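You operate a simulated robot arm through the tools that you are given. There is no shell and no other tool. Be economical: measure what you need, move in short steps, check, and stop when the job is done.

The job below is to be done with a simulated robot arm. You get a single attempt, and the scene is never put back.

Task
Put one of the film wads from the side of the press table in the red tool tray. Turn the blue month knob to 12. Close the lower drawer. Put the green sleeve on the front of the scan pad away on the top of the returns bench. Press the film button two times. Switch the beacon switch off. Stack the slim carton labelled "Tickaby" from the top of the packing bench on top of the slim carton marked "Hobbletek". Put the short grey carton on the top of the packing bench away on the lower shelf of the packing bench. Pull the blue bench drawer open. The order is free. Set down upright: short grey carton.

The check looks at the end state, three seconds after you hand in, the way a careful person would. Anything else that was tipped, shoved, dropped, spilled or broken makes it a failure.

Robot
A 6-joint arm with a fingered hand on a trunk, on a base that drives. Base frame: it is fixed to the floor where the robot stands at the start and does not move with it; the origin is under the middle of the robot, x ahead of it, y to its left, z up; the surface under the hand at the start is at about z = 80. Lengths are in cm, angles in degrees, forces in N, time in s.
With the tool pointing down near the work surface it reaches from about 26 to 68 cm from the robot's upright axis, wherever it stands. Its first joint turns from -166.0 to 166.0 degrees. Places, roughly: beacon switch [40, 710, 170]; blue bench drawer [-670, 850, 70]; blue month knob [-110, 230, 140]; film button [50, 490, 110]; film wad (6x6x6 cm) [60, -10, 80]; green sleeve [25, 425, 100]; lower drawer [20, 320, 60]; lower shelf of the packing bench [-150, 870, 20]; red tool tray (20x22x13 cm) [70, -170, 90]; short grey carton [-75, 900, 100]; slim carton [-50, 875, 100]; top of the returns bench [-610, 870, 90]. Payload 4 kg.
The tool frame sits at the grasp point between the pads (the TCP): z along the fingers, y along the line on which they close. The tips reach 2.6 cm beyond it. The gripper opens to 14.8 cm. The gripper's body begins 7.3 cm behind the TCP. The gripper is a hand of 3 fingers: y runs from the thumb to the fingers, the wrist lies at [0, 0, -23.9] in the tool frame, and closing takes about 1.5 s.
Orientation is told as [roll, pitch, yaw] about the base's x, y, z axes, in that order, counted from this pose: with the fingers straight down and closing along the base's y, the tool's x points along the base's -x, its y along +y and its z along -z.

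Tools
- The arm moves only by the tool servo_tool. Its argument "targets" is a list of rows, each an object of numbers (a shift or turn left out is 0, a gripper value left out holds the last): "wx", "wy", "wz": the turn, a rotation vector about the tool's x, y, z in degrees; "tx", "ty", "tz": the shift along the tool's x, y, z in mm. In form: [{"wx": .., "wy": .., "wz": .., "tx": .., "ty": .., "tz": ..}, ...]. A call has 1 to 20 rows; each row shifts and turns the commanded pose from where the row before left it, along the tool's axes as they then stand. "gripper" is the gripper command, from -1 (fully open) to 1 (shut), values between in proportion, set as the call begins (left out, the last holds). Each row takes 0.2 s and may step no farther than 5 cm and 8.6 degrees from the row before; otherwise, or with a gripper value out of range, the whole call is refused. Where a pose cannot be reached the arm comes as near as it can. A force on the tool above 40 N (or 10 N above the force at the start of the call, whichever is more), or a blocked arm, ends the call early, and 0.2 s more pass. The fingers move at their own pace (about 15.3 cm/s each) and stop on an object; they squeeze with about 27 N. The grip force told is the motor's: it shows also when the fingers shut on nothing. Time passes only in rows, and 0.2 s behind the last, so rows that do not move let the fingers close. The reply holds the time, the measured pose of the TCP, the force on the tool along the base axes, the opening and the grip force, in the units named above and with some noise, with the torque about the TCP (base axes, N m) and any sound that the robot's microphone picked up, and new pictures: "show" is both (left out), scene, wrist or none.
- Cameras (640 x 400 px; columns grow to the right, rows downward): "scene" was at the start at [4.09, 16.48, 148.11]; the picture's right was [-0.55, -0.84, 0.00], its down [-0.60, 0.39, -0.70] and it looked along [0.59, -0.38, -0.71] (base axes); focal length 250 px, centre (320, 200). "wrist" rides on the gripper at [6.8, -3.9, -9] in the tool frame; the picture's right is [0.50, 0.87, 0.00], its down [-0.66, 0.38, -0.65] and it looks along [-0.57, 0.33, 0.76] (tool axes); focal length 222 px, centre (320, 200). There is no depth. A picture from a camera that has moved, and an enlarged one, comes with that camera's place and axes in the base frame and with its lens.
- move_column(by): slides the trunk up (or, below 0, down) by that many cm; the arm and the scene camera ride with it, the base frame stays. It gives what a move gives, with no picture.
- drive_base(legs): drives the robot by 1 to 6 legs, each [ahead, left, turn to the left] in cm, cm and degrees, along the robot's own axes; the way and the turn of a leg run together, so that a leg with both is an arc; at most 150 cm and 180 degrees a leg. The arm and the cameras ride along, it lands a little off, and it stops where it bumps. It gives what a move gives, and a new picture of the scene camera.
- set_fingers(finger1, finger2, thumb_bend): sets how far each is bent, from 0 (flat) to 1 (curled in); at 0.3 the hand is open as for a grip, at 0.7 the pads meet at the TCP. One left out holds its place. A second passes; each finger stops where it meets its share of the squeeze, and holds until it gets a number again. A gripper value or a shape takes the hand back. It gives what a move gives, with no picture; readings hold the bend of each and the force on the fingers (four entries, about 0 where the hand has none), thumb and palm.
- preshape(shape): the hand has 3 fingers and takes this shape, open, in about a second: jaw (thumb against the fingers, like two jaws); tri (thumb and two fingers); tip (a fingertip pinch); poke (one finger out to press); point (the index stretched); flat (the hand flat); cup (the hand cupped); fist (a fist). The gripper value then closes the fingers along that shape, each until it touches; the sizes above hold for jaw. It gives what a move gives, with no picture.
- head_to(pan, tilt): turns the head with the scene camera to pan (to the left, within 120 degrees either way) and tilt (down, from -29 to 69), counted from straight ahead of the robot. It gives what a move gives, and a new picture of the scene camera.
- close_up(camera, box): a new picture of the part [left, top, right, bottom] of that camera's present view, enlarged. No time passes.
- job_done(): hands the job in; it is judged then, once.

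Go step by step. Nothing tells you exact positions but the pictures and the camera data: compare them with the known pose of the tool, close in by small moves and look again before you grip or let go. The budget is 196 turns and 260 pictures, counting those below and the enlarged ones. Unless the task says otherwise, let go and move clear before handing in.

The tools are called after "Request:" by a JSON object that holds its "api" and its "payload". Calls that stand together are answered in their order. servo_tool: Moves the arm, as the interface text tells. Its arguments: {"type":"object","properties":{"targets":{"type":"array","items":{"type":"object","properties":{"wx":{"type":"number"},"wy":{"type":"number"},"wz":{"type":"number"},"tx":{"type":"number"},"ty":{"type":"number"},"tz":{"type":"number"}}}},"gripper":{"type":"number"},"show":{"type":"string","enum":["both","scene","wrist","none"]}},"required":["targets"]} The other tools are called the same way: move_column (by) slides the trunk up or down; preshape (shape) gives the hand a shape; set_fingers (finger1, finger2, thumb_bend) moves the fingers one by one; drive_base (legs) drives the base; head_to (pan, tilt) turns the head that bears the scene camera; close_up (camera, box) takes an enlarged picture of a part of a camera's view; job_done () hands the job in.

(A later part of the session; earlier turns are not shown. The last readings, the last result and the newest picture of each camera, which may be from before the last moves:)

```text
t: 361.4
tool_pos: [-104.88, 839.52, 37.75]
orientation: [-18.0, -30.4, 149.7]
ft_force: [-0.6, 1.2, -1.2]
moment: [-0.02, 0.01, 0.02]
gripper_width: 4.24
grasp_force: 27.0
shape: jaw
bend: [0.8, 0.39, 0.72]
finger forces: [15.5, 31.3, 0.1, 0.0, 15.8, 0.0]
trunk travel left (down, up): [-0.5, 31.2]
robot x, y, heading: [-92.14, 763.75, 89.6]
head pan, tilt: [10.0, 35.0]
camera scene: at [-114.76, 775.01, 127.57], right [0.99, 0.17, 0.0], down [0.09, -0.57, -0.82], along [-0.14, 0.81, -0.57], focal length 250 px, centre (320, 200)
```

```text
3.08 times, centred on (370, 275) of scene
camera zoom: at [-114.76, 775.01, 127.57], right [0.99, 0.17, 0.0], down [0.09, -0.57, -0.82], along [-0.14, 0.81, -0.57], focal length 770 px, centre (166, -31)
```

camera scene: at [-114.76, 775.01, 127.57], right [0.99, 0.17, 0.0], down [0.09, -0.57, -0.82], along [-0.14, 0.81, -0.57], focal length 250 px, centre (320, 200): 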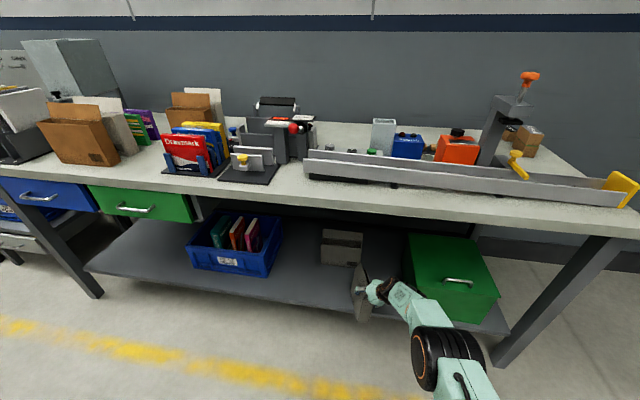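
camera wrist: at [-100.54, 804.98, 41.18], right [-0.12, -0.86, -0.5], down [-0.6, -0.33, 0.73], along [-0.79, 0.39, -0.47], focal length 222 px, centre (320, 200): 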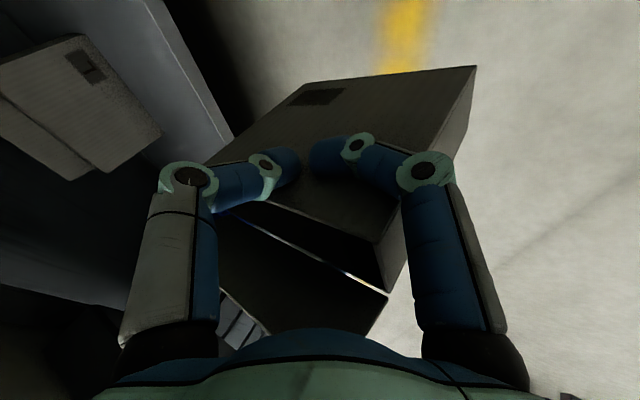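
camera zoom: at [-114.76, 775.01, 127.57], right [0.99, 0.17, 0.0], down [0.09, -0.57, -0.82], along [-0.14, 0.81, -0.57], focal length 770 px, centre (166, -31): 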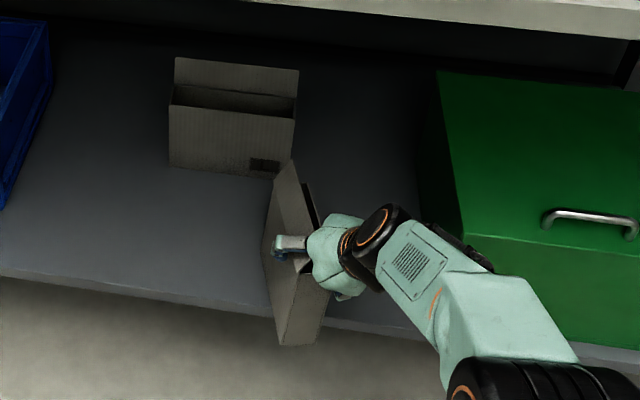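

Space is fine. Driving 9 cm further in.

Request:
{"api": "drive_base", "payload": {"legs": [[9, 0, 0]]}}

Request:
{"api": "close_up", "payload": {"camera": "scene", "box": [280, 210, 460, 340]}}

```text
t: 362.5
tool_pos: [-104.71, 848.53, 37.75]
orientation: [-18.0, -30.4, 149.7]
ft_force: [0.3, 0.4, -0.4]
moment: [-0.03, -0.02, 0.02]
gripper_width: 4.23
grasp_force: 27.3
shape: jaw
bend: [0.8, 0.39, 0.72]
finger forces: [15.7, 31.4, 0.0, 0.0, 15.8, 0.0]
trunk travel left (down, up): [-0.5, 31.2]
robot x, y, heading: [-92.27, 772.93, 89.3]
head pan, tilt: [10.0, 35.0]
camera scene: at [-114.67, 784.05, 127.56], right [0.99, 0.16, 0.0], down [0.09, -0.57, -0.82], along [-0.13, 0.81, -0.57], focal length 250 px, centre (320, 200)
```

scene: 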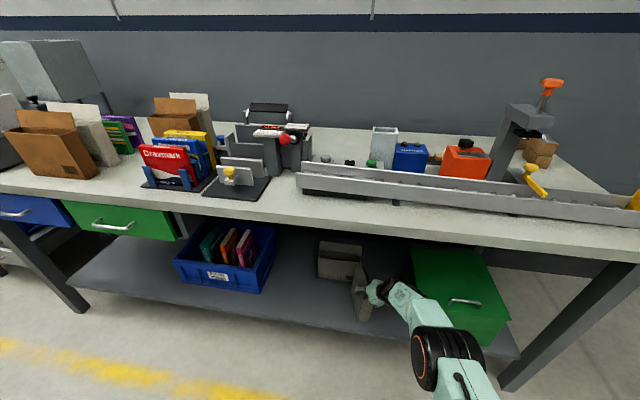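

```text
3.08 times, centred on (370, 275) of scene
camera zoom: at [-114.67, 784.05, 127.56], right [0.99, 0.16, 0.0], down [0.09, -0.57, -0.82], along [-0.13, 0.81, -0.57], focal length 770 px, centre (166, -31)
```

zoom: 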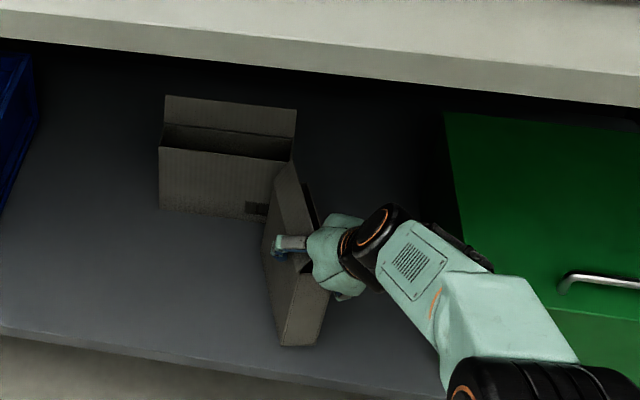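

Over the shelf. Lowering gently to contact.

Request:
{"api": "servo_tool", "payload": {"targets": [{"tx": 5, "ty": 2.6, "tz": 8.2}, {"tx": 3, "ty": 1.6, "tz": 4.9}, {}], "show": "none"}}

Request:
{"api": "servo_tool", "payload": {"targets": [{"tx": 2, "ty": 1, "tz": 3.3}, {"tx": 2, "ty": 1, "tz": 3.3}, {}], "show": "none"}}

```text
t: 363.3
tool_pos: [-104.58, 848.42, 36.23]
orientation: [-17.9, -30.4, 149.7]
ft_force: [-0.3, -0.3, 0.7]
moment: [0.09, 0.03, 0.02]
gripper_width: 4.2
grasp_force: 26.7
shape: jaw
bend: [0.8, 0.39, 0.72]
finger forces: [15.2, 31.7, 0.0, 0.0, 16.3, 0.0]
trunk travel left (down, up): [-0.5, 31.2]
robot x, y, heading: [-92.21, 772.92, 89.7]
head pan, tilt: [10.0, 35.0]
```

```text
t: 364.1
tool_pos: [-104.76, 848.6, 35.68]
orientation: [-18.1, -30.5, 149.8]
ft_force: [-1.7, -4.3, 18.3]
moment: [0.11, 0.53, 0.11]
gripper_width: 4.31
grasp_force: 27.5
shape: jaw
bend: [0.81, 0.39, 0.73]
finger forces: [14.4, 35.1, 0.0, 0.0, 15.8, 0.0]
trunk travel left (down, up): [-0.5, 31.2]
robot x, y, heading: [-92.18, 772.94, 89.3]
head pan, tilt: [10.0, 35.0]
```

Contact at 18 N. Checking uprightness before release.

Request:
{"api": "close_up", "payload": {"camera": "scene", "box": [320, 240, 420, 340]}}

Request:
{"api": "close_up", "payload": {"camera": "wrist", "box": [0, 0, 640, 400]}}

```text
4.00 times, centred on (370, 290) of scene
camera zoom: at [-114.65, 783.8, 127.6], right [0.99, 0.16, 0.0], down [0.09, -0.56, -0.82], along [-0.14, 0.81, -0.57], focal length 1001 px, centre (120, -160)
```

zoom: 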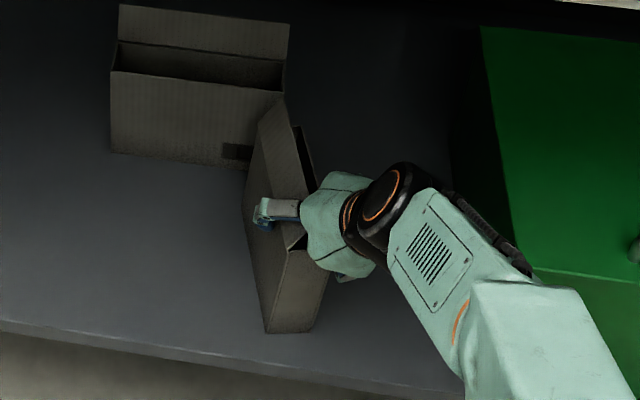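

```text
1.00 times, centred on (320, 200) of wrist (not enlarged: the box is as wide or as high as the picture)
camera zoom: at [-95.07, 843.8, 40.57], right [-0.16, -0.86, -0.49], down [-0.55, -0.33, 0.77], along [-0.82, 0.39, -0.42], focal length 222 px, centre (320, 200)
```

zoom: 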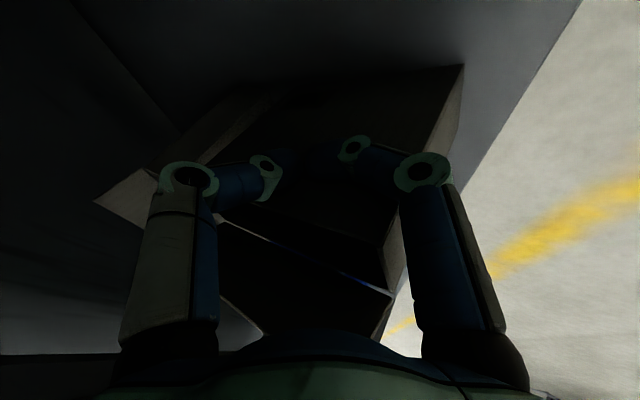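

It stands flat and essentially upright. I'll open the fingers and withdraw straight back by driving.

Request:
{"api": "servo_tool", "payload": {"targets": [{"tz": -1}, {}, {}, {}, {}, {}, {}], "gripper": -0.8, "show": "wrist"}}

Request:
{"api": "close_up", "payload": {"camera": "scene", "box": [320, 240, 420, 340]}}

```text
t: 365.7
tool_pos: [-104.59, 848.4, 35.45]
orientation: [-18.0, -30.5, 149.7]
ft_force: [0.2, 0.1, 0.7]
moment: [0.03, 0.01, 0.03]
gripper_width: 13.29
grasp_force: 0.0
shape: jaw
bend: [0.25, 0.25, 0.34]
finger forces: [0.1, 0.1, 0.0, 0.1, 0.0, 0.1]
trunk travel left (down, up): [-0.5, 31.2]
robot x, y, heading: [-91.72, 772.83, 89.7]
head pan, tilt: [10.0, 35.0]
camera wrist: at [-94.97, 843.75, 40.39], right [-0.16, -0.86, -0.48], down [-0.55, -0.33, 0.77], along [-0.82, 0.39, -0.42], focal length 222 px, centre (320, 200)
```

wrist: 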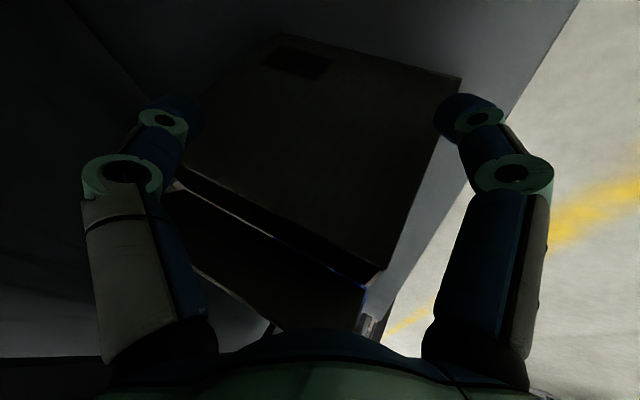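

```text
4.00 times, centred on (370, 290) of scene
camera zoom: at [-114.67, 784.03, 127.57], right [0.99, 0.16, 0.0], down [0.09, -0.57, -0.82], along [-0.13, 0.81, -0.57], focal length 1001 px, centre (120, -160)
```

zoom: 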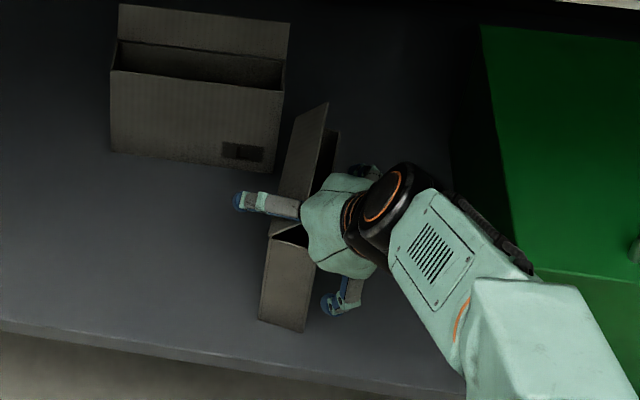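

The carton stands freely and upright. I'll withdraw straight back.

Request:
{"api": "drive_base", "payload": {"legs": [[-12, 0, 0]]}}

Request:
{"api": "close_up", "payload": {"camera": "scene", "box": [310, 210, 430, 310]}}

```text
t: 366.9
tool_pos: [-104.7, 836.7, 35.39]
orientation: [-18.0, -30.5, 149.7]
ft_force: [0.3, 0.4, 0.0]
moment: [0.01, -0.02, -0.01]
gripper_width: 13.31
grasp_force: 0.0
shape: jaw
bend: [0.25, 0.25, 0.34]
finger forces: [0.0, 0.0, 0.1, 0.1, 0.0, 0.0]
trunk travel left (down, up): [-0.5, 31.2]
robot x, y, heading: [-92.45, 761.05, 89.3]
head pan, tilt: [10.0, 35.0]
camera scene: at [-114.77, 772.22, 127.57], right [0.99, 0.16, 0.0], down [0.09, -0.57, -0.82], along [-0.13, 0.81, -0.57], focal length 250 px, centre (320, 200)
```

scene: 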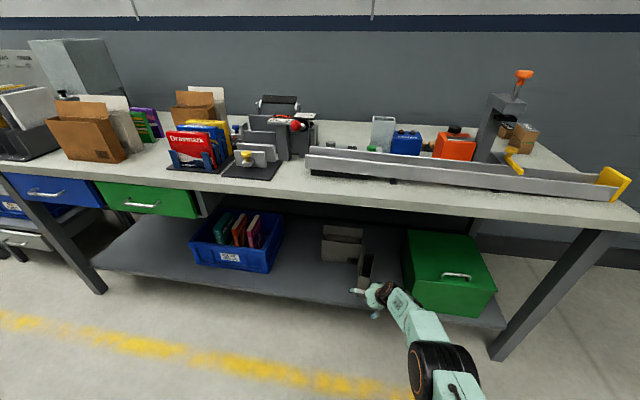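

```text
4.00 times, centred on (370, 260) of scene
camera zoom: at [-114.77, 772.22, 127.57], right [0.99, 0.16, 0.0], down [0.09, -0.57, -0.82], along [-0.13, 0.81, -0.57], focal length 1001 px, centre (120, -40)
```

zoom: 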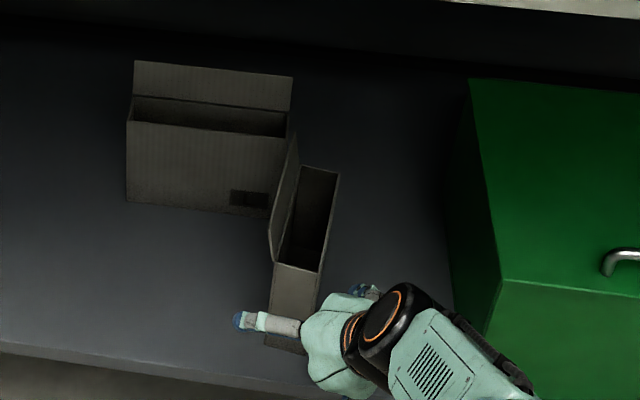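

The carton stands well on the shelf. Backing off, raising the column and restoring the hand.

Request:
{"api": "drive_base", "payload": {"legs": [[-50, 0, 0]]}}

Request:
{"api": "move_column", "payload": {"by": 31}}

Request:
{"api": "servo_tool", "payload": {"targets": [{"wx": 2.8, "wy": 4.8, "wz": -3.3, "tz": -30}, {"wx": 2.8, "wy": 4.8, "wz": -3.3, "tz": -30}, {"wx": 2.8, "wy": 4.8, "wz": -3.3, "tz": -30}, {"wz": 7.5, "tz": -40}, {"wz": 7.5, "tz": -40}, {"wz": 7.5, "tz": -40}, {"wz": 7.5, "tz": -40}, {"wz": 7.5, "tz": -40}, {"wz": 7.5, "tz": -40}, {"wz": 7.5, "tz": -40}, {"wz": 7.5, "tz": -30}, {"wy": 7.5}, {"wy": 7.5}, {"wy": 7.5}, {"wy": 7.5}, {}], "show": "none"}}

```text
t: 369.9
tool_pos: [-105.28, 786.96, 35.51]
orientation: [-18.0, -30.4, 149.8]
ft_force: [-0.4, -0.3, -0.1]
moment: [-0.04, -0.02, -0.01]
gripper_width: 13.28
grasp_force: 0.1
shape: jaw
bend: [0.25, 0.25, 0.34]
finger forces: [0.0, 0.0, 0.0, 0.0, 0.0, 0.1]
trunk travel left (down, up): [-0.5, 31.2]
robot x, y, heading: [-92.72, 711.48, 89.3]
head pan, tilt: [10.0, 35.0]
camera scene: at [-115.27, 722.49, 127.57], right [0.99, 0.16, 0.0], down [0.09, -0.57, -0.82], along [-0.13, 0.81, -0.57], focal length 250 px, centre (320, 200)
```

scene: 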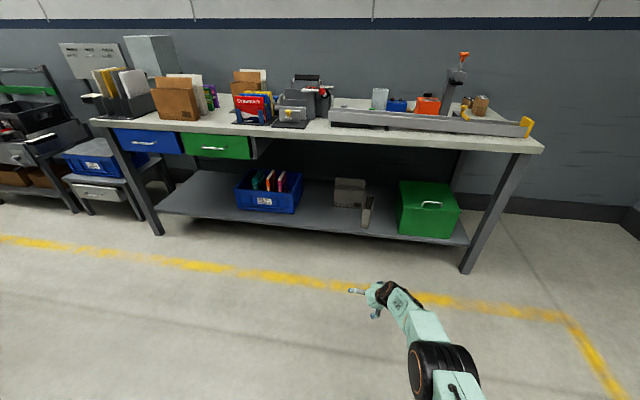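

```text
t: 372.9
tool_pos: [-105.18, 786.86, 66.49]
orientation: [-18.0, -30.3, 149.7]
ft_force: [-0.6, 0.0, 0.2]
moment: [0.01, 0.02, -0.02]
gripper_width: 13.29
grasp_force: 0.0
shape: jaw
bend: [0.25, 0.25, 0.34]
finger forces: [0.0, 0.0, 0.0, 0.0, 0.0, 0.0]
trunk travel left (down, up): [-31.5, 0.2]
robot x, y, heading: [-92.93, 711.34, 89.5]
head pan, tilt: [10.0, 35.0]
```

```text
t: 376.3
tool_pos: [-104.55, 766.44, 100.66]
orientation: [-1.6, -0.6, 89.6]
ft_force: [0.2, -0.6, 0.0]
moment: [-0.01, 0.0, -0.03]
gripper_width: 13.33
grasp_force: 0.1
shape: jaw
bend: [0.25, 0.25, 0.34]
finger forces: [0.0, 0.0, 0.1, 0.0, 0.0, 0.0]
trunk travel left (down, up): [-31.5, 0.2]
robot x, y, heading: [-92.26, 710.93, 89.3]
head pan, tilt: [10.0, 35.0]
```

Off to fetch the green sleeve at the kitting bench.

Request:
{"api": "servo_tool", "payload": {"targets": [{"tz": -40}, {"tz": -40}, {"tz": -40}, {"tz": -40}, {"tx": 45}, {"tx": 45}, {"tx": 40}, {}], "show": "none"}}

Request:
{"api": "drive_base", "payload": {"legs": [[0, 0, -89.5], [38, 0, 0], [0, -150, 0], [0, -150, 0], [0, -10, 0]]}}

Request:
{"api": "head_to", "payload": {"pan": 5, "tilt": 40}}

```text
t: 378.1
tool_pos: [-105.08, 753.45, 116.63]
orientation: [-1.6, -0.5, 89.7]
ft_force: [-0.9, 0.7, 0.1]
moment: [0.02, -0.01, 0.02]
gripper_width: 13.31
grasp_force: 0.0
shape: jaw
bend: [0.25, 0.25, 0.34]
finger forces: [0.0, 0.0, 0.1, 0.1, 0.0, 0.0]
trunk travel left (down, up): [-31.5, 0.2]
robot x, y, heading: [-92.63, 711.34, 89.5]
head pan, tilt: [10.0, 35.0]
```

```text
t: 411.5
tool_pos: [-19.4, 410.2, 116.45]
orientation: [-1.7, -0.6, -1.5]
ft_force: [0.0, -0.3, -0.7]
moment: [0.02, 0.03, -0.03]
gripper_width: 13.3
grasp_force: 0.1
shape: jaw
bend: [0.25, 0.25, 0.34]
finger forces: [0.1, 0.0, 0.0, 0.0, 0.0, 0.0]
trunk travel left (down, up): [-31.5, 0.2]
robot x, y, heading: [-61.79, 398.78, -1.7]
head pan, tilt: [10.0, 35.0]
camera scene: at [-55.73, 420.93, 159.07], right [0.14, -0.99, 0.0], down [-0.57, -0.08, -0.82], along [0.81, 0.12, -0.57], focal length 250 px, centre (320, 200)
```

scene: 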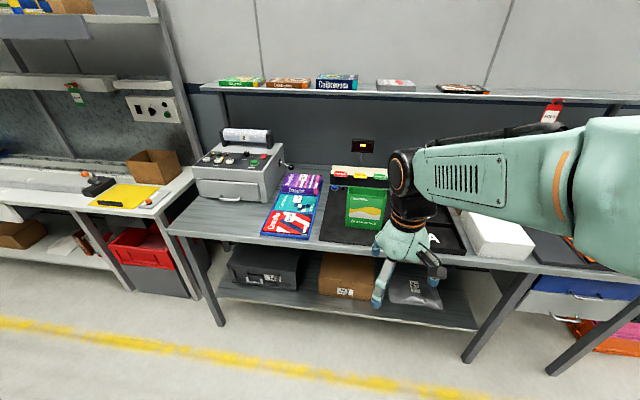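

```text
t: 412.1
tool_pos: [-19.38, 410.37, 116.51]
orientation: [-1.6, -0.6, -1.7]
ft_force: [-0.5, -0.1, 0.3]
moment: [0.02, -0.01, -0.02]
gripper_width: 13.32
grasp_force: 0.0
shape: jaw
bend: [0.25, 0.25, 0.34]
finger forces: [0.1, 0.0, 0.1, 0.1, 0.0, 0.0]
trunk travel left (down, up): [-31.5, 0.2]
robot x, y, heading: [-61.92, 399.12, -1.7]
head pan, tilt: [5.0, 40.0]
camera scene: at [-55.96, 420.18, 158.31], right [0.06, -1.0, 0.0], down [-0.64, -0.04, -0.77], along [0.77, 0.04, -0.64], focal length 250 px, centre (320, 200)
```

scene: 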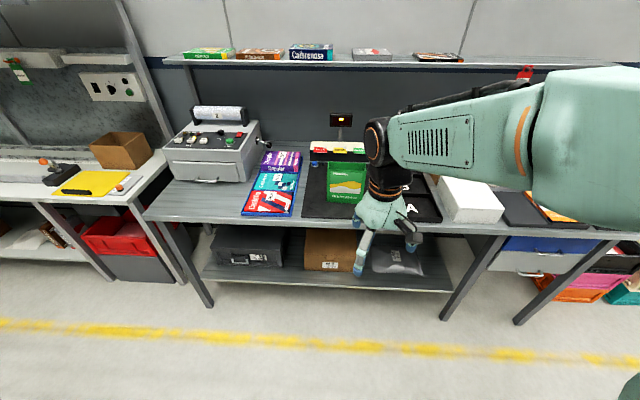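

Request:
{"api": "close_up", "payload": {"camera": "scene", "box": [280, 130, 440, 230]}}

Request:
{"api": "close_up", "payload": {"camera": "wrist", "box": [0, 0, 640, 400]}}

```text
4.00 times, centred on (360, 180) of scene
camera zoom: at [-55.96, 420.18, 158.31], right [0.06, -1.0, 0.0], down [-0.64, -0.04, -0.77], along [0.77, 0.04, -0.64], focal length 1001 px, centre (160, 280)
```

zoom: 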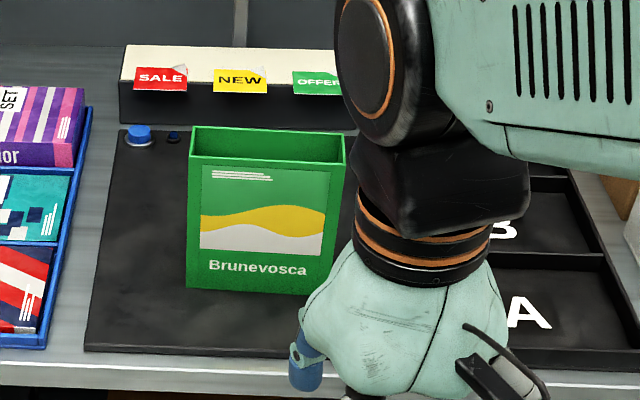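

```text
1.00 times, centred on (320, 200) of wrist (not enlarged: the box is as wide or as high as the picture)
camera zoom: at [-26.45, 406.72, 125.53], right [-0.48, 0.88, -0.03], down [0.66, 0.38, 0.65], along [0.58, 0.29, -0.76], focal length 222 px, centre (320, 200)
```

zoom: 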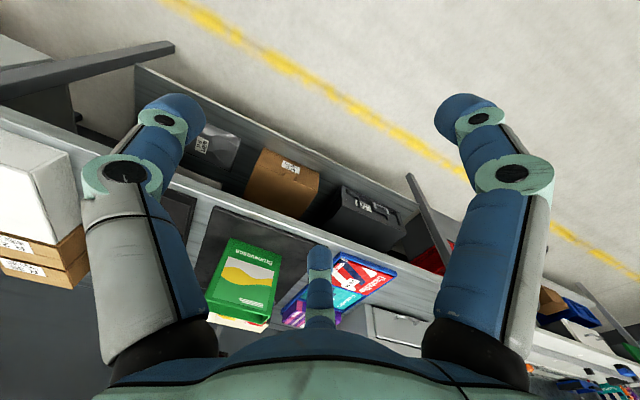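

Sleeve: x 26–33, y 406.5–421.7, z 89–104.7, centre [29.8,414]. I'll drive in, turn the hand 30° so one finger is in front and two behind, and check.

Request:
{"api": "drive_base", "payload": {"legs": [[30, 0, 1.7]]}}

Request:
{"api": "servo_tool", "payload": {"targets": [{"wz": -7.9}, {"wz": -7.9}, {"wz": -7.9}, {"wz": -7.9}, {"wx": 1}, {}], "gripper": -1, "show": "wrist"}}

```text
t: 414.2
tool_pos: [10.18, 411.02, 116.63]
orientation: [-1.6, -0.6, 0.1]
ft_force: [0.4, -0.1, 0.2]
moment: [-0.01, -0.02, -0.01]
gripper_width: 13.3
grasp_force: 0.2
shape: jaw
bend: [0.25, 0.25, 0.34]
finger forces: [0.0, 0.0, 0.1, 0.0, 0.0, 0.1]
trunk travel left (down, up): [-31.5, 0.2]
robot x, y, heading: [-32.07, 398.02, -0.4]
head pan, tilt: [5.0, 40.0]
camera scene: at [-26.77, 419.83, 158.3], right [0.08, -1.0, 0.0], down [-0.64, -0.05, -0.77], along [0.76, 0.06, -0.64], focal length 250 px, centre (320, 200)
```

scene: 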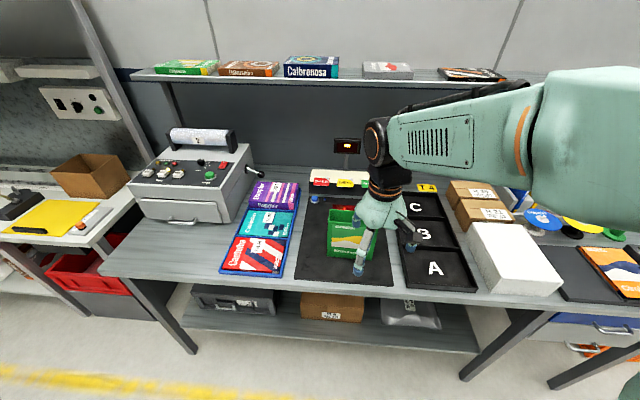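

```text
t: 415.6
tool_pos: [9.96, 410.98, 116.56]
orientation: [-2.7, 0.2, 31.6]
ft_force: [-0.5, -0.2, 0.0]
moment: [0.01, -0.01, -0.03]
gripper_width: 14.79
grasp_force: 0.0
shape: jaw
bend: [0.3, 0.3, 0.3]
finger forces: [0.0, 0.1, 0.0, 0.0, 0.1, 0.0]
trunk travel left (down, up): [-31.5, 0.2]
robot x, y, heading: [-32.33, 398.31, -0.4]
head pan, tilt: [5.0, 40.0]
camera wrist: at [6.05, 404.39, 125.71], right [-0.88, 0.47, -0.04], down [0.35, 0.69, 0.63], along [0.33, 0.54, -0.77], focal length 222 px, centre (320, 200)
```

wrist: 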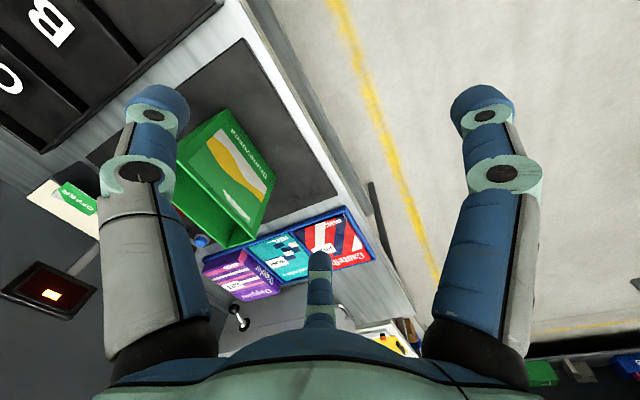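

Refined: the sleeve centre is (28.7,414), about 5.3 cm thick, turned 7°. I'll align the hand and move above it.

Request:
{"api": "servo_tool", "payload": {"targets": [{"wz": 4.6}, {"wz": 4.6}, {"tx": -47.5, "ty": -10.2}, {"tx": -47.5, "ty": -10.2}, {"tx": -47.5, "ty": -10.2}, {"tx": -47.5, "ty": -10.2}, {"tz": 40}, {}], "show": "wrist"}}

```text
t: 417.4
tool_pos: [29.37, 414.39, 112.9]
orientation: [-2.8, 0.0, 22.4]
ft_force: [-0.2, -0.1, -0.3]
moment: [0.0, 0.02, 0.0]
gripper_width: 14.77
grasp_force: 0.0
shape: jaw
bend: [0.3, 0.3, 0.3]
finger forces: [0.0, 0.0, 0.0, 0.1, 0.0, 0.1]
trunk travel left (down, up): [-31.5, 0.2]
robot x, y, heading: [-32.05, 398.3, -0.0]
head pan, tilt: [5.0, 40.0]
camera wrist: at [24.27, 408.46, 121.89], right [-0.79, 0.61, -0.04], down [0.45, 0.63, 0.64], along [0.41, 0.49, -0.77], focal length 222 px, centre (320, 200)
```

wrist: 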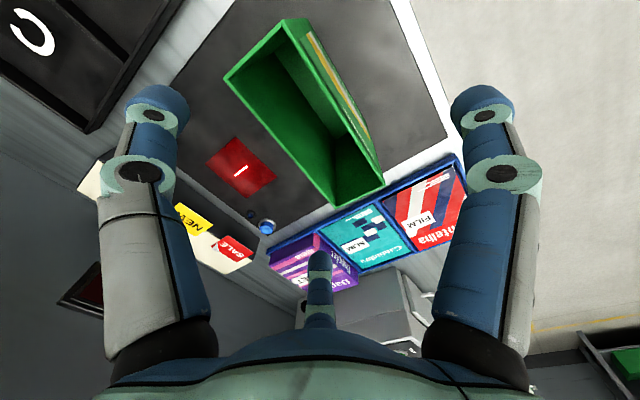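

Request:
{"api": "servo_tool", "payload": {"targets": [{"tx": -9.2, "ty": -3.8}, {"tz": 40}, {"tz": 42}, {"tz": 42}, {}], "show": "wrist"}}

```text
t: 418.6
tool_pos: [30.45, 413.79, 100.28]
orientation: [-2.7, -0.2, 22.5]
ft_force: [-0.9, -0.3, -0.3]
moment: [-0.03, 0.02, 0.03]
gripper_width: 14.78
grasp_force: 0.0
shape: jaw
bend: [0.3, 0.3, 0.3]
finger forces: [0.0, 0.0, 0.0, 0.0, 0.0, 0.1]
trunk travel left (down, up): [-31.5, 0.2]
robot x, y, heading: [-31.89, 398.01, -0.2]
head pan, tilt: [5.0, 40.0]
camera wrist: at [25.52, 407.88, 109.44], right [-0.79, 0.61, -0.04], down [0.45, 0.63, 0.64], along [0.41, 0.49, -0.77], focal length 222 px, centre (320, 200)
```

wrist: 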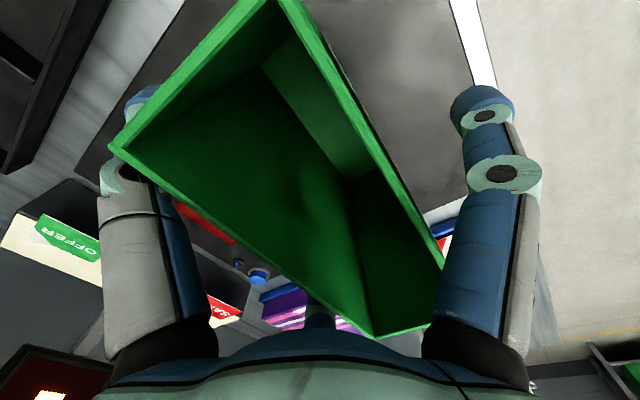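

All fingers are outside the sleeve. Closing.

Request:
{"api": "servo_tool", "payload": {"targets": [{}, {}, {}, {}, {}, {}, {}, {}], "gripper": 1, "show": "wrist"}}

Request:
{"api": "servo_tool", "payload": {"targets": [{"tz": -20}, {"tz": -40}, {"tz": -40}, {"tz": -40}, {}], "show": "both"}}

```text
t: 420.4
tool_pos: [30.57, 413.76, 100.49]
orientation: [-2.7, -0.2, 22.5]
ft_force: [1.0, -0.1, 0.5]
moment: [-0.06, -0.01, 0.04]
gripper_width: 5.38
grasp_force: 27.4
shape: jaw
bend: [0.34, 0.79, 0.72]
finger forces: [32.7, 17.5, 0.0, 0.0, 15.5, 0.0]
trunk travel left (down, up): [-31.5, 0.2]
robot x, y, heading: [-31.89, 398.44, -0.2]
head pan, tilt: [5.0, 40.0]
camera wrist: at [25.54, 407.89, 109.46], right [-0.79, 0.61, -0.04], down [0.45, 0.63, 0.64], along [0.41, 0.49, -0.77], focal length 222 px, centre (320, 200)
```

wrist: 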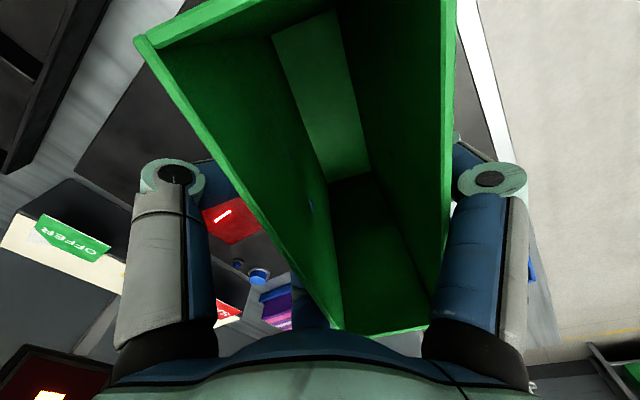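

```text
t: 421.6
tool_pos: [30.23, 414.34, 114.47]
orientation: [-2.7, -0.1, 22.5]
ft_force: [-0.4, 0.7, 0.5]
moment: [0.0, -0.01, 0.05]
gripper_width: 5.35
grasp_force: 27.0
shape: jaw
bend: [0.34, 0.79, 0.72]
finger forces: [32.9, 18.0, 0.0, 0.1, 14.9, 0.1]
trunk travel left (down, up): [-31.5, 0.2]
robot x, y, heading: [-31.79, 398.15, -0.6]
head pan, tilt: [5.0, 40.0]
camera scene: at [-26.78, 419.83, 158.31], right [0.08, -1.0, 0.0], down [-0.64, -0.05, -0.77], along [0.76, 0.06, -0.64], focal length 250 px, centre (320, 200)
camera wrist: at [25.23, 408.5, 123.51], right [-0.79, 0.61, -0.04], down [0.45, 0.63, 0.64], along [0.41, 0.49, -0.77], focal length 222 px, centre (320, 200)
```

scene: 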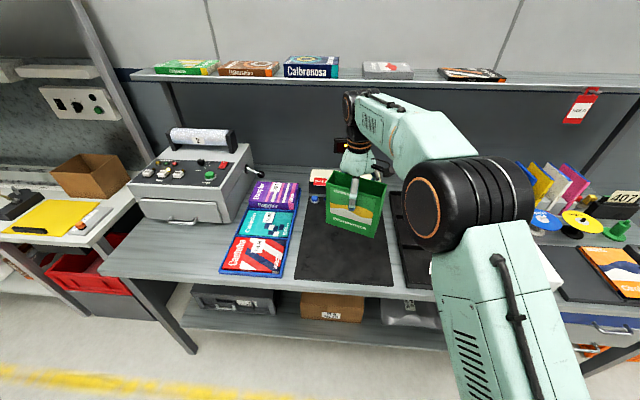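
wrist: 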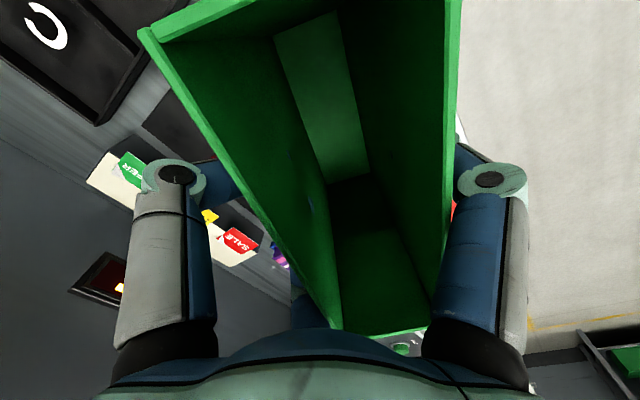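

The sleeve is lifted and upright. I'll pull it in, back out, and drive towards the returns area.

Request:
{"api": "servo_tool", "payload": {"targets": [{"tz": -40}, {"tx": 39, "ty": 16}, {"tx": 39, "ty": 16}, {"tx": 39, "ty": 16}, {"tx": 30, "ty": 13}, {}], "show": "none"}}

Request:
{"api": "drive_base", "payload": {"legs": [[-24, 0, 0], [0, 150, 0], [0, 150, 0], [0, 30, 0], [0, 0, 90]]}}

Request:
{"api": "head_to", "payload": {"pan": 75, "tilt": 15}}

```text
t: 423.0
tool_pos: [14.26, 414.46, 118.05]
orientation: [-2.6, -0.1, 22.4]
ft_force: [-0.2, -0.5, -0.1]
moment: [0.0, 0.0, -0.01]
gripper_width: 5.29
grasp_force: 27.3
shape: jaw
bend: [0.34, 0.79, 0.72]
finger forces: [32.9, 18.1, 0.0, 0.0, 15.0, 0.0]
trunk travel left (down, up): [-31.5, 0.2]
robot x, y, heading: [-31.94, 398.49, 0.0]
head pan, tilt: [5.0, 40.0]
```

```text
t: 457.2
tool_pos: [-72.37, 774.4, 118.16]
orientation: [-2.7, -0.2, 112.4]
ft_force: [0.5, -0.9, -0.6]
moment: [-0.01, -0.04, 0.01]
gripper_width: 5.22
grasp_force: 27.0
shape: jaw
bend: [0.34, 0.79, 0.72]
finger forces: [32.8, 18.0, 0.0, 0.1, 14.8, 0.0]
trunk travel left (down, up): [-31.5, 0.2]
robot x, y, heading: [-56.03, 728.17, 89.9]
head pan, tilt: [5.0, 40.0]
camera scene: at [-77.84, 733.46, 158.31], right [1.0, 0.08, 0.0], down [0.05, -0.64, -0.77], along [-0.06, 0.76, -0.64], focal length 250 px, centre (320, 200)
```

scene: 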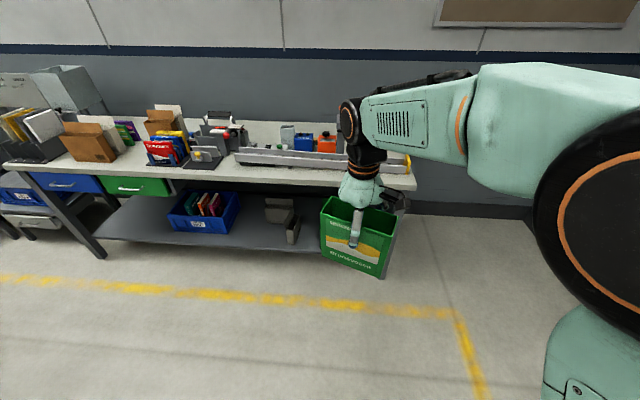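

```text
t: 458.6
tool_pos: [-72.19, 774.41, 118.17]
orientation: [-2.7, 0.0, 112.5]
ft_force: [-0.4, 0.9, -0.8]
moment: [-0.02, -0.02, -0.01]
gripper_width: 5.25
grasp_force: 27.0
shape: jaw
bend: [0.34, 0.79, 0.72]
finger forces: [32.8, 18.0, 0.0, 0.0, 14.8, 0.0]
trunk travel left (down, up): [-31.5, 0.2]
robot x, y, heading: [-55.86, 728.12, 89.7]
head pan, tilt: [75.0, 15.0]
camera scene: at [-86.15, 727.45, 162.26], right [0.26, 0.96, 0.0], down [0.25, -0.07, -0.97], along [-0.93, 0.25, -0.26], focal length 250 px, centre (320, 200)
```

scene: 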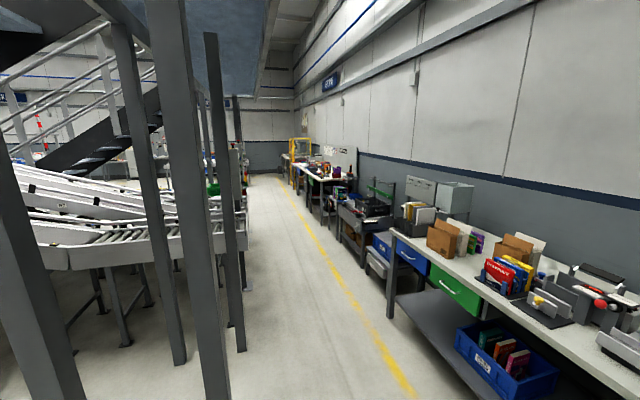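

The aisle to -x is clear between the posts (y≤712) and the benches (y≥820). I'll strafe left along y≈746.

Request:
{"api": "drive_base", "payload": {"legs": [[17, 0, 0.3], [0, 150, 0], [0, 150, 0]]}}

Request:
{"api": "head_to", "payload": {"pan": 60, "tilt": 15}}

```text
t: 485.8
tool_pos: [-371.02, 792.73, 118.05]
orientation: [-2.8, -0.1, 111.8]
ft_force: [-0.8, -0.3, 0.1]
moment: [-0.02, 0.01, 0.06]
gripper_width: 5.21
grasp_force: 26.8
shape: jaw
bend: [0.34, 0.79, 0.72]
finger forces: [33.0, 18.1, 0.0, 0.0, 14.8, 0.1]
trunk travel left (down, up): [-31.5, 0.2]
robot x, y, heading: [-355.33, 746.33, 89.2]
head pan, tilt: [75.0, 15.0]
camera scene: at [-385.53, 745.9, 162.26], right [0.27, 0.96, 0.0], down [0.25, -0.07, -0.97], along [-0.93, 0.26, -0.26], focal length 250 px, centre (320, 200)
```

scene: 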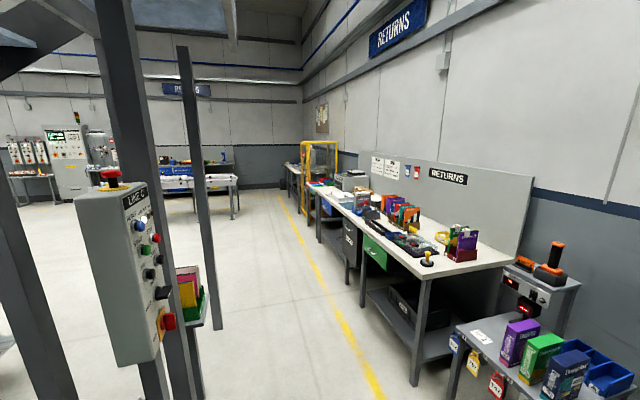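

```text
t: 486.6
tool_pos: [-371.15, 792.68, 118.07]
orientation: [-2.7, -0.1, 111.8]
ft_force: [-0.2, -0.2, -0.9]
moment: [-0.02, 0.01, 0.03]
gripper_width: 5.21
grasp_force: 26.8
shape: jaw
bend: [0.34, 0.79, 0.72]
finger forces: [32.8, 18.1, 0.1, 0.0, 14.9, 0.0]
trunk travel left (down, up): [-31.5, 0.2]
robot x, y, heading: [-355.61, 746.49, 89.2]
head pan, tilt: [60.0, 15.0]
camera scene: at [-384.56, 748.13, 162.26], right [0.51, 0.86, 0.0], down [0.22, -0.13, -0.97], along [-0.83, 0.49, -0.26], focal length 250 px, centre (320, 200)
```

scene: 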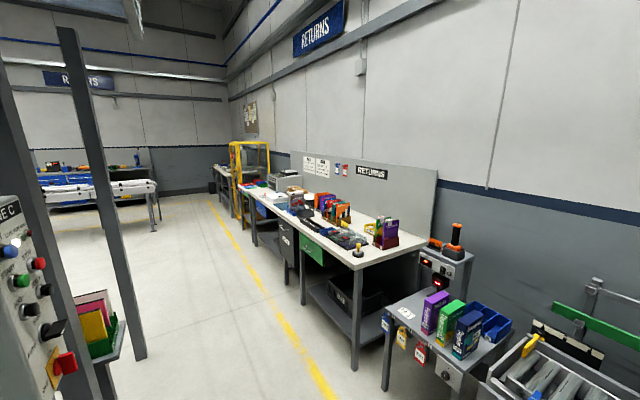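

There's a LINE C control post on the left. I'll move 19 cm closer to the benches first and re-measure it.

Request:
{"api": "drive_base", "payload": {"legs": [[19, 0, 0.6]]}}

```text
t: 488.1
tool_pos: [-371.38, 811.19, 118.09]
orientation: [-2.6, -0.1, 112.3]
ft_force: [-0.5, 0.4, 0.2]
moment: [0.02, 0.02, 0.01]
gripper_width: 5.21
grasp_force: 27.0
shape: jaw
bend: [0.34, 0.79, 0.72]
finger forces: [33.0, 18.1, 0.1, 0.0, 14.9, 0.1]
trunk travel left (down, up): [-31.5, 0.2]
robot x, y, heading: [-355.02, 765.05, 89.8]
head pan, tilt: [60.0, 15.0]
camera scene: at [-384.39, 766.65, 162.25], right [0.5, 0.86, 0.0], down [0.22, -0.13, -0.97], along [-0.83, 0.49, -0.26], focal length 250 px, centre (320, 200)
```

scene: 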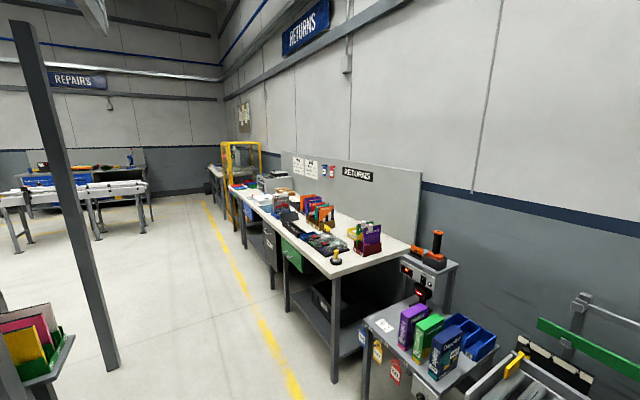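

The post's edge is at y≈716.5, so we're well clear. Continuing left to the returns bench.

Request:
{"api": "drive_base", "payload": {"legs": [[0, 150, 0.2], [0, 60, 0]]}}

Request:
{"api": "head_to", "payload": {"pan": 15, "tilt": 35}}

```text
t: 506.9
tool_pos: [-583.59, 810.41, 118.09]
orientation: [-2.7, -0.2, 113.2]
ft_force: [-0.5, -0.5, 0.2]
moment: [0.0, 0.0, -0.01]
gripper_width: 5.23
grasp_force: 27.0
shape: jaw
bend: [0.34, 0.79, 0.72]
finger forces: [33.0, 18.0, 0.0, 0.1, 14.9, 0.0]
trunk travel left (down, up): [-31.5, 0.2]
robot x, y, heading: [-566.66, 764.47, 90.2]
head pan, tilt: [60.0, 15.0]
camera scene: at [-595.95, 765.61, 162.26], right [0.49, 0.87, 0.0], down [0.23, -0.13, -0.97], along [-0.84, 0.48, -0.26], focal length 250 px, centre (320, 200)
```

scene: 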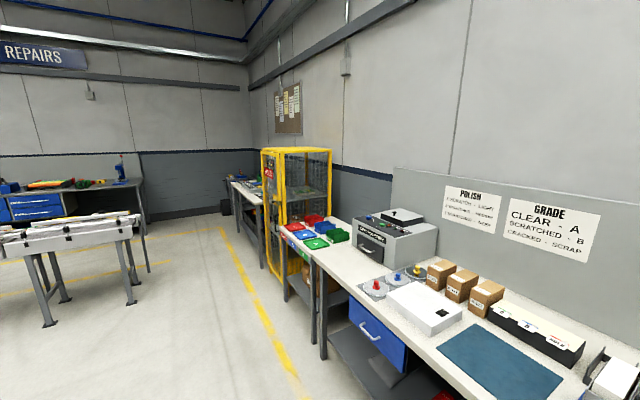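

```text
t: 508.0
tool_pos: [-583.63, 810.36, 118.17]
orientation: [-2.7, -0.1, 113.2]
ft_force: [0.8, 0.2, -0.2]
moment: [0.02, 0.04, -0.02]
gripper_width: 5.24
grasp_force: 26.8
shape: jaw
bend: [0.34, 0.79, 0.72]
finger forces: [32.9, 18.1, 0.0, 0.0, 14.9, 0.0]
trunk travel left (down, up): [-31.5, 0.2]
robot x, y, heading: [-566.59, 764.24, 90.4]
head pan, tilt: [15.0, 35.0]
camera scene: at [-590.18, 769.5, 159.07], right [0.96, 0.27, 0.0], down [0.15, -0.55, -0.82], along [-0.22, 0.79, -0.57], focal length 250 px, centre (320, 200)
```

scene: 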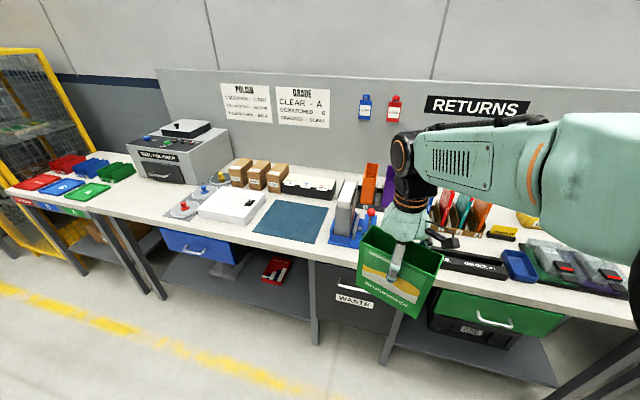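

Request:
{"api": "close_up", "payload": {"camera": "scene", "box": [90, 110, 350, 270]}}

```text
2.46 times, centred on (220, 190) of scene
camera zoom: at [-590.18, 769.5, 159.07], right [0.96, 0.27, 0.0], down [0.15, -0.55, -0.82], along [-0.22, 0.79, -0.57], focal length 616 px, centre (566, 225)
```

zoom: 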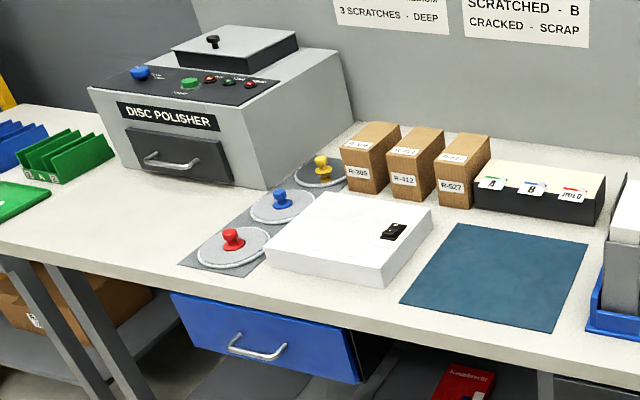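

Request:
{"api": "head_to", "payload": {"pan": -30, "tilt": 35}}

```text
t: 509.1
tool_pos: [-583.51, 810.47, 118.16]
orientation: [-2.7, 0.0, 113.2]
ft_force: [-0.3, 0.5, -0.8]
moment: [0.01, -0.01, 0.03]
gripper_width: 5.2
grasp_force: 26.6
shape: jaw
bend: [0.34, 0.79, 0.72]
finger forces: [33.1, 18.1, 0.0, 0.1, 14.9, 0.1]
trunk travel left (down, up): [-31.5, 0.2]
robot x, y, heading: [-566.53, 764.77, 90.3]
head pan, tilt: [-30.0, 35.0]
camera scene: at [-583.49, 768.69, 159.06], right [0.87, -0.49, 0.0], down [-0.28, -0.5, -0.82], along [0.4, 0.71, -0.57], focal length 250 px, centre (320, 200)
```

scene: 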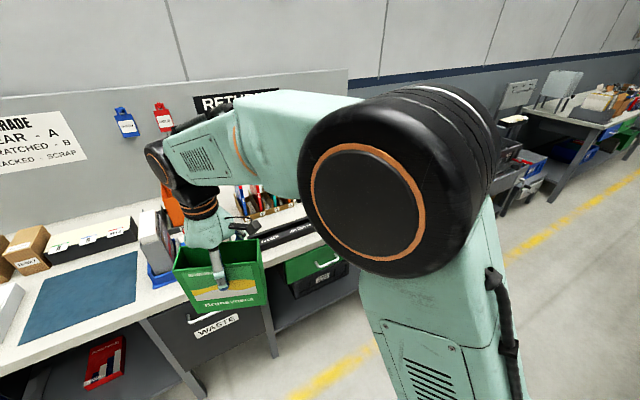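

I'll use the bare corner in front of the disc polisher, so I'm driving left to look at it directly.

Request:
{"api": "drive_base", "payload": {"legs": [[0, 106, 0]]}}

Request:
{"api": "head_to", "payload": {"pan": 5, "tilt": 42}}

```text
t: 518.7
tool_pos: [-689.28, 809.75, 118.06]
orientation: [-2.6, -0.2, 113.0]
ft_force: [0.1, 0.5, -0.5]
moment: [0.0, 0.01, 0.0]
gripper_width: 5.19
grasp_force: 26.9
shape: jaw
bend: [0.34, 0.79, 0.72]
finger forces: [33.0, 18.2, 0.0, 0.1, 15.0, 0.0]
trunk travel left (down, up): [-31.5, 0.2]
robot x, y, heading: [-672.44, 763.8, 90.2]
head pan, tilt: [-30.0, 35.0]
camera scene: at [-689.35, 767.98, 159.06], right [0.87, -0.5, 0.0], down [-0.28, -0.5, -0.82], along [0.41, 0.71, -0.57], focal length 250 px, centre (320, 200)
```

scene: 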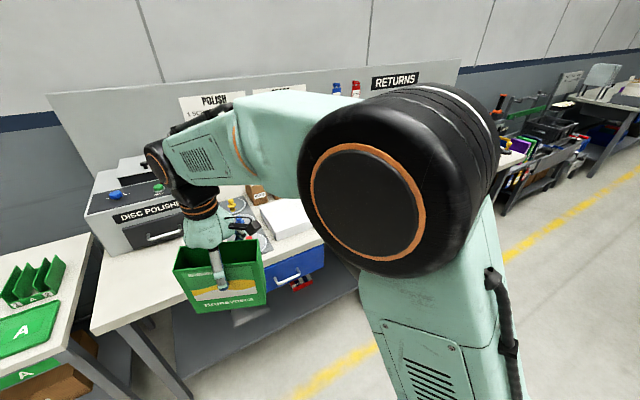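

```text
t: 519.7
tool_pos: [-689.17, 809.74, 118.11]
orientation: [-2.7, -0.1, 113.0]
ft_force: [0.3, -0.1, -0.1]
moment: [0.05, -0.01, 0.0]
gripper_width: 5.21
grasp_force: 27.1
shape: jaw
bend: [0.34, 0.79, 0.72]
finger forces: [33.0, 18.2, 0.0, 0.1, 15.0, 0.1]
trunk travel left (down, up): [-31.5, 0.2]
robot x, y, heading: [-672.23, 763.48, 90.4]
head pan, tilt: [5.0, 42.0]
camera scene: at [-694.47, 768.66, 158.02], right [1.0, 0.09, 0.0], down [0.06, -0.67, -0.74], along [-0.07, 0.74, -0.67], focal length 250 px, centre (320, 200)
```

scene: 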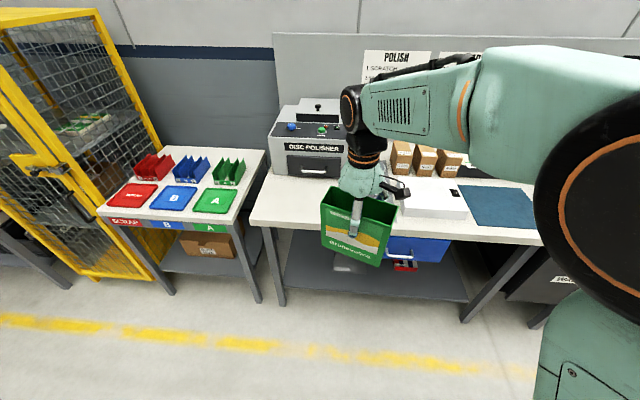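

Bare bench area: x -727…-684, y 830…860. Moving the sleeve over its middle.

Request:
{"api": "drive_base", "payload": {"legs": [[0, 16.5, 0], [34, 0, 0]]}}

Request:
{"api": "close_up", "payload": {"camera": "wrist", "box": [0, 0, 640, 400]}}

```text
t: 523.6
tool_pos: [-706.11, 843.75, 118.09]
orientation: [-2.6, 0.0, 112.9]
ft_force: [0.3, 0.2, -1.3]
moment: [0.01, -0.03, 0.0]
gripper_width: 5.19
grasp_force: 27.1
shape: jaw
bend: [0.34, 0.79, 0.72]
finger forces: [33.1, 18.2, 0.1, 0.1, 15.0, 0.1]
trunk travel left (down, up): [-31.5, 0.2]
robot x, y, heading: [-689.17, 797.94, 90.2]
head pan, tilt: [5.0, 42.0]
camera scene: at [-711.33, 802.74, 158.0], right [1.0, 0.09, 0.0], down [0.06, -0.67, -0.74], along [-0.07, 0.74, -0.67], focal length 250 px, centre (320, 200)
```

scene: 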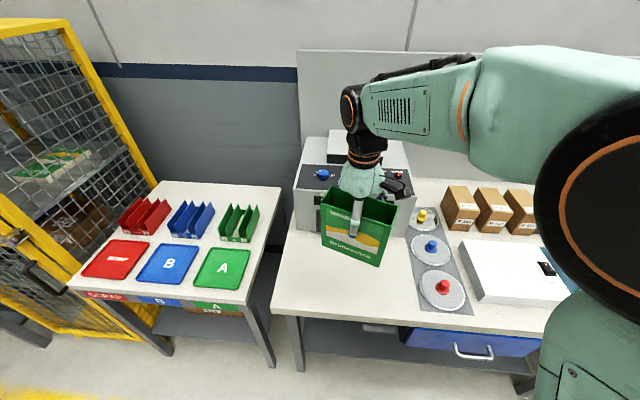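

```text
1.00 times, centred on (320, 200) of wrist (not enlarged: the box is as wide or as high as the picture)
camera zoom: at [-700.3, 838.81, 127.19], right [-0.6, -0.8, -0.04], down [-0.63, 0.44, 0.64], along [-0.49, 0.41, -0.77], focal length 222 px, centre (320, 200)
```

zoom: 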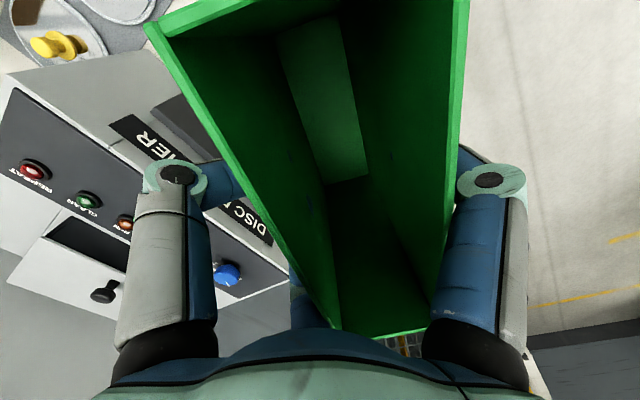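

Clear of the polisher by about 9 cm. Lowering.

Request:
{"api": "servo_tool", "payload": {"targets": [{"tz": 45}, {"tz": 45}, {"tz": 45}, {"tz": 15}, {}], "show": "scene"}}

Request:
{"api": "close_up", "payload": {"camera": "scene", "box": [270, 150, 450, 310]}}

```text
t: 524.8
tool_pos: [-705.49, 844.13, 103.18]
orientation: [-2.7, -0.1, 112.9]
ft_force: [0.1, 0.2, 0.2]
moment: [-0.01, -0.03, 0.0]
gripper_width: 5.18
grasp_force: 27.5
shape: jaw
bend: [0.34, 0.79, 0.72]
finger forces: [33.2, 18.3, 0.0, 0.0, 15.3, 0.1]
trunk travel left (down, up): [-31.5, 0.2]
robot x, y, heading: [-689.4, 797.82, 90.1]
head pan, tilt: [5.0, 42.0]
camera scene: at [-711.33, 802.72, 158.02], right [1.0, 0.09, 0.0], down [0.06, -0.67, -0.74], along [-0.07, 0.74, -0.67], focal length 250 px, centre (320, 200)
```

scene: 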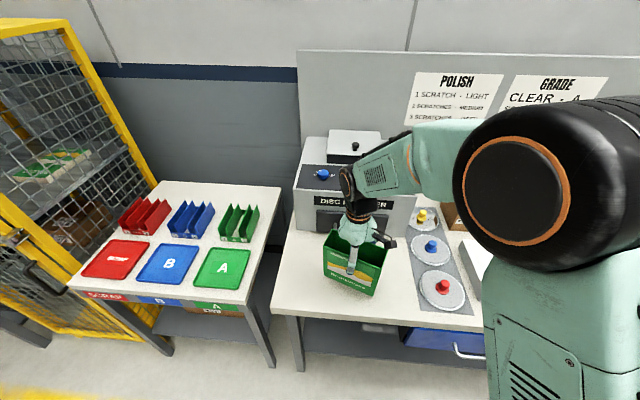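

```text
2.50 times, centred on (360, 230) of scene
camera zoom: at [-711.33, 802.72, 158.02], right [1.0, 0.09, 0.0], down [0.06, -0.67, -0.74], along [-0.07, 0.74, -0.67], focal length 626 px, centre (220, 125)
```

zoom: 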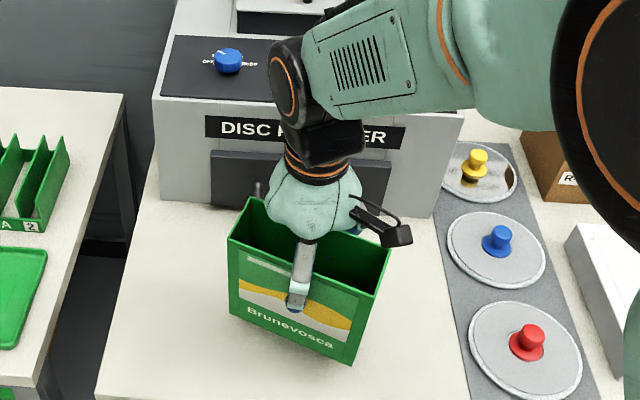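

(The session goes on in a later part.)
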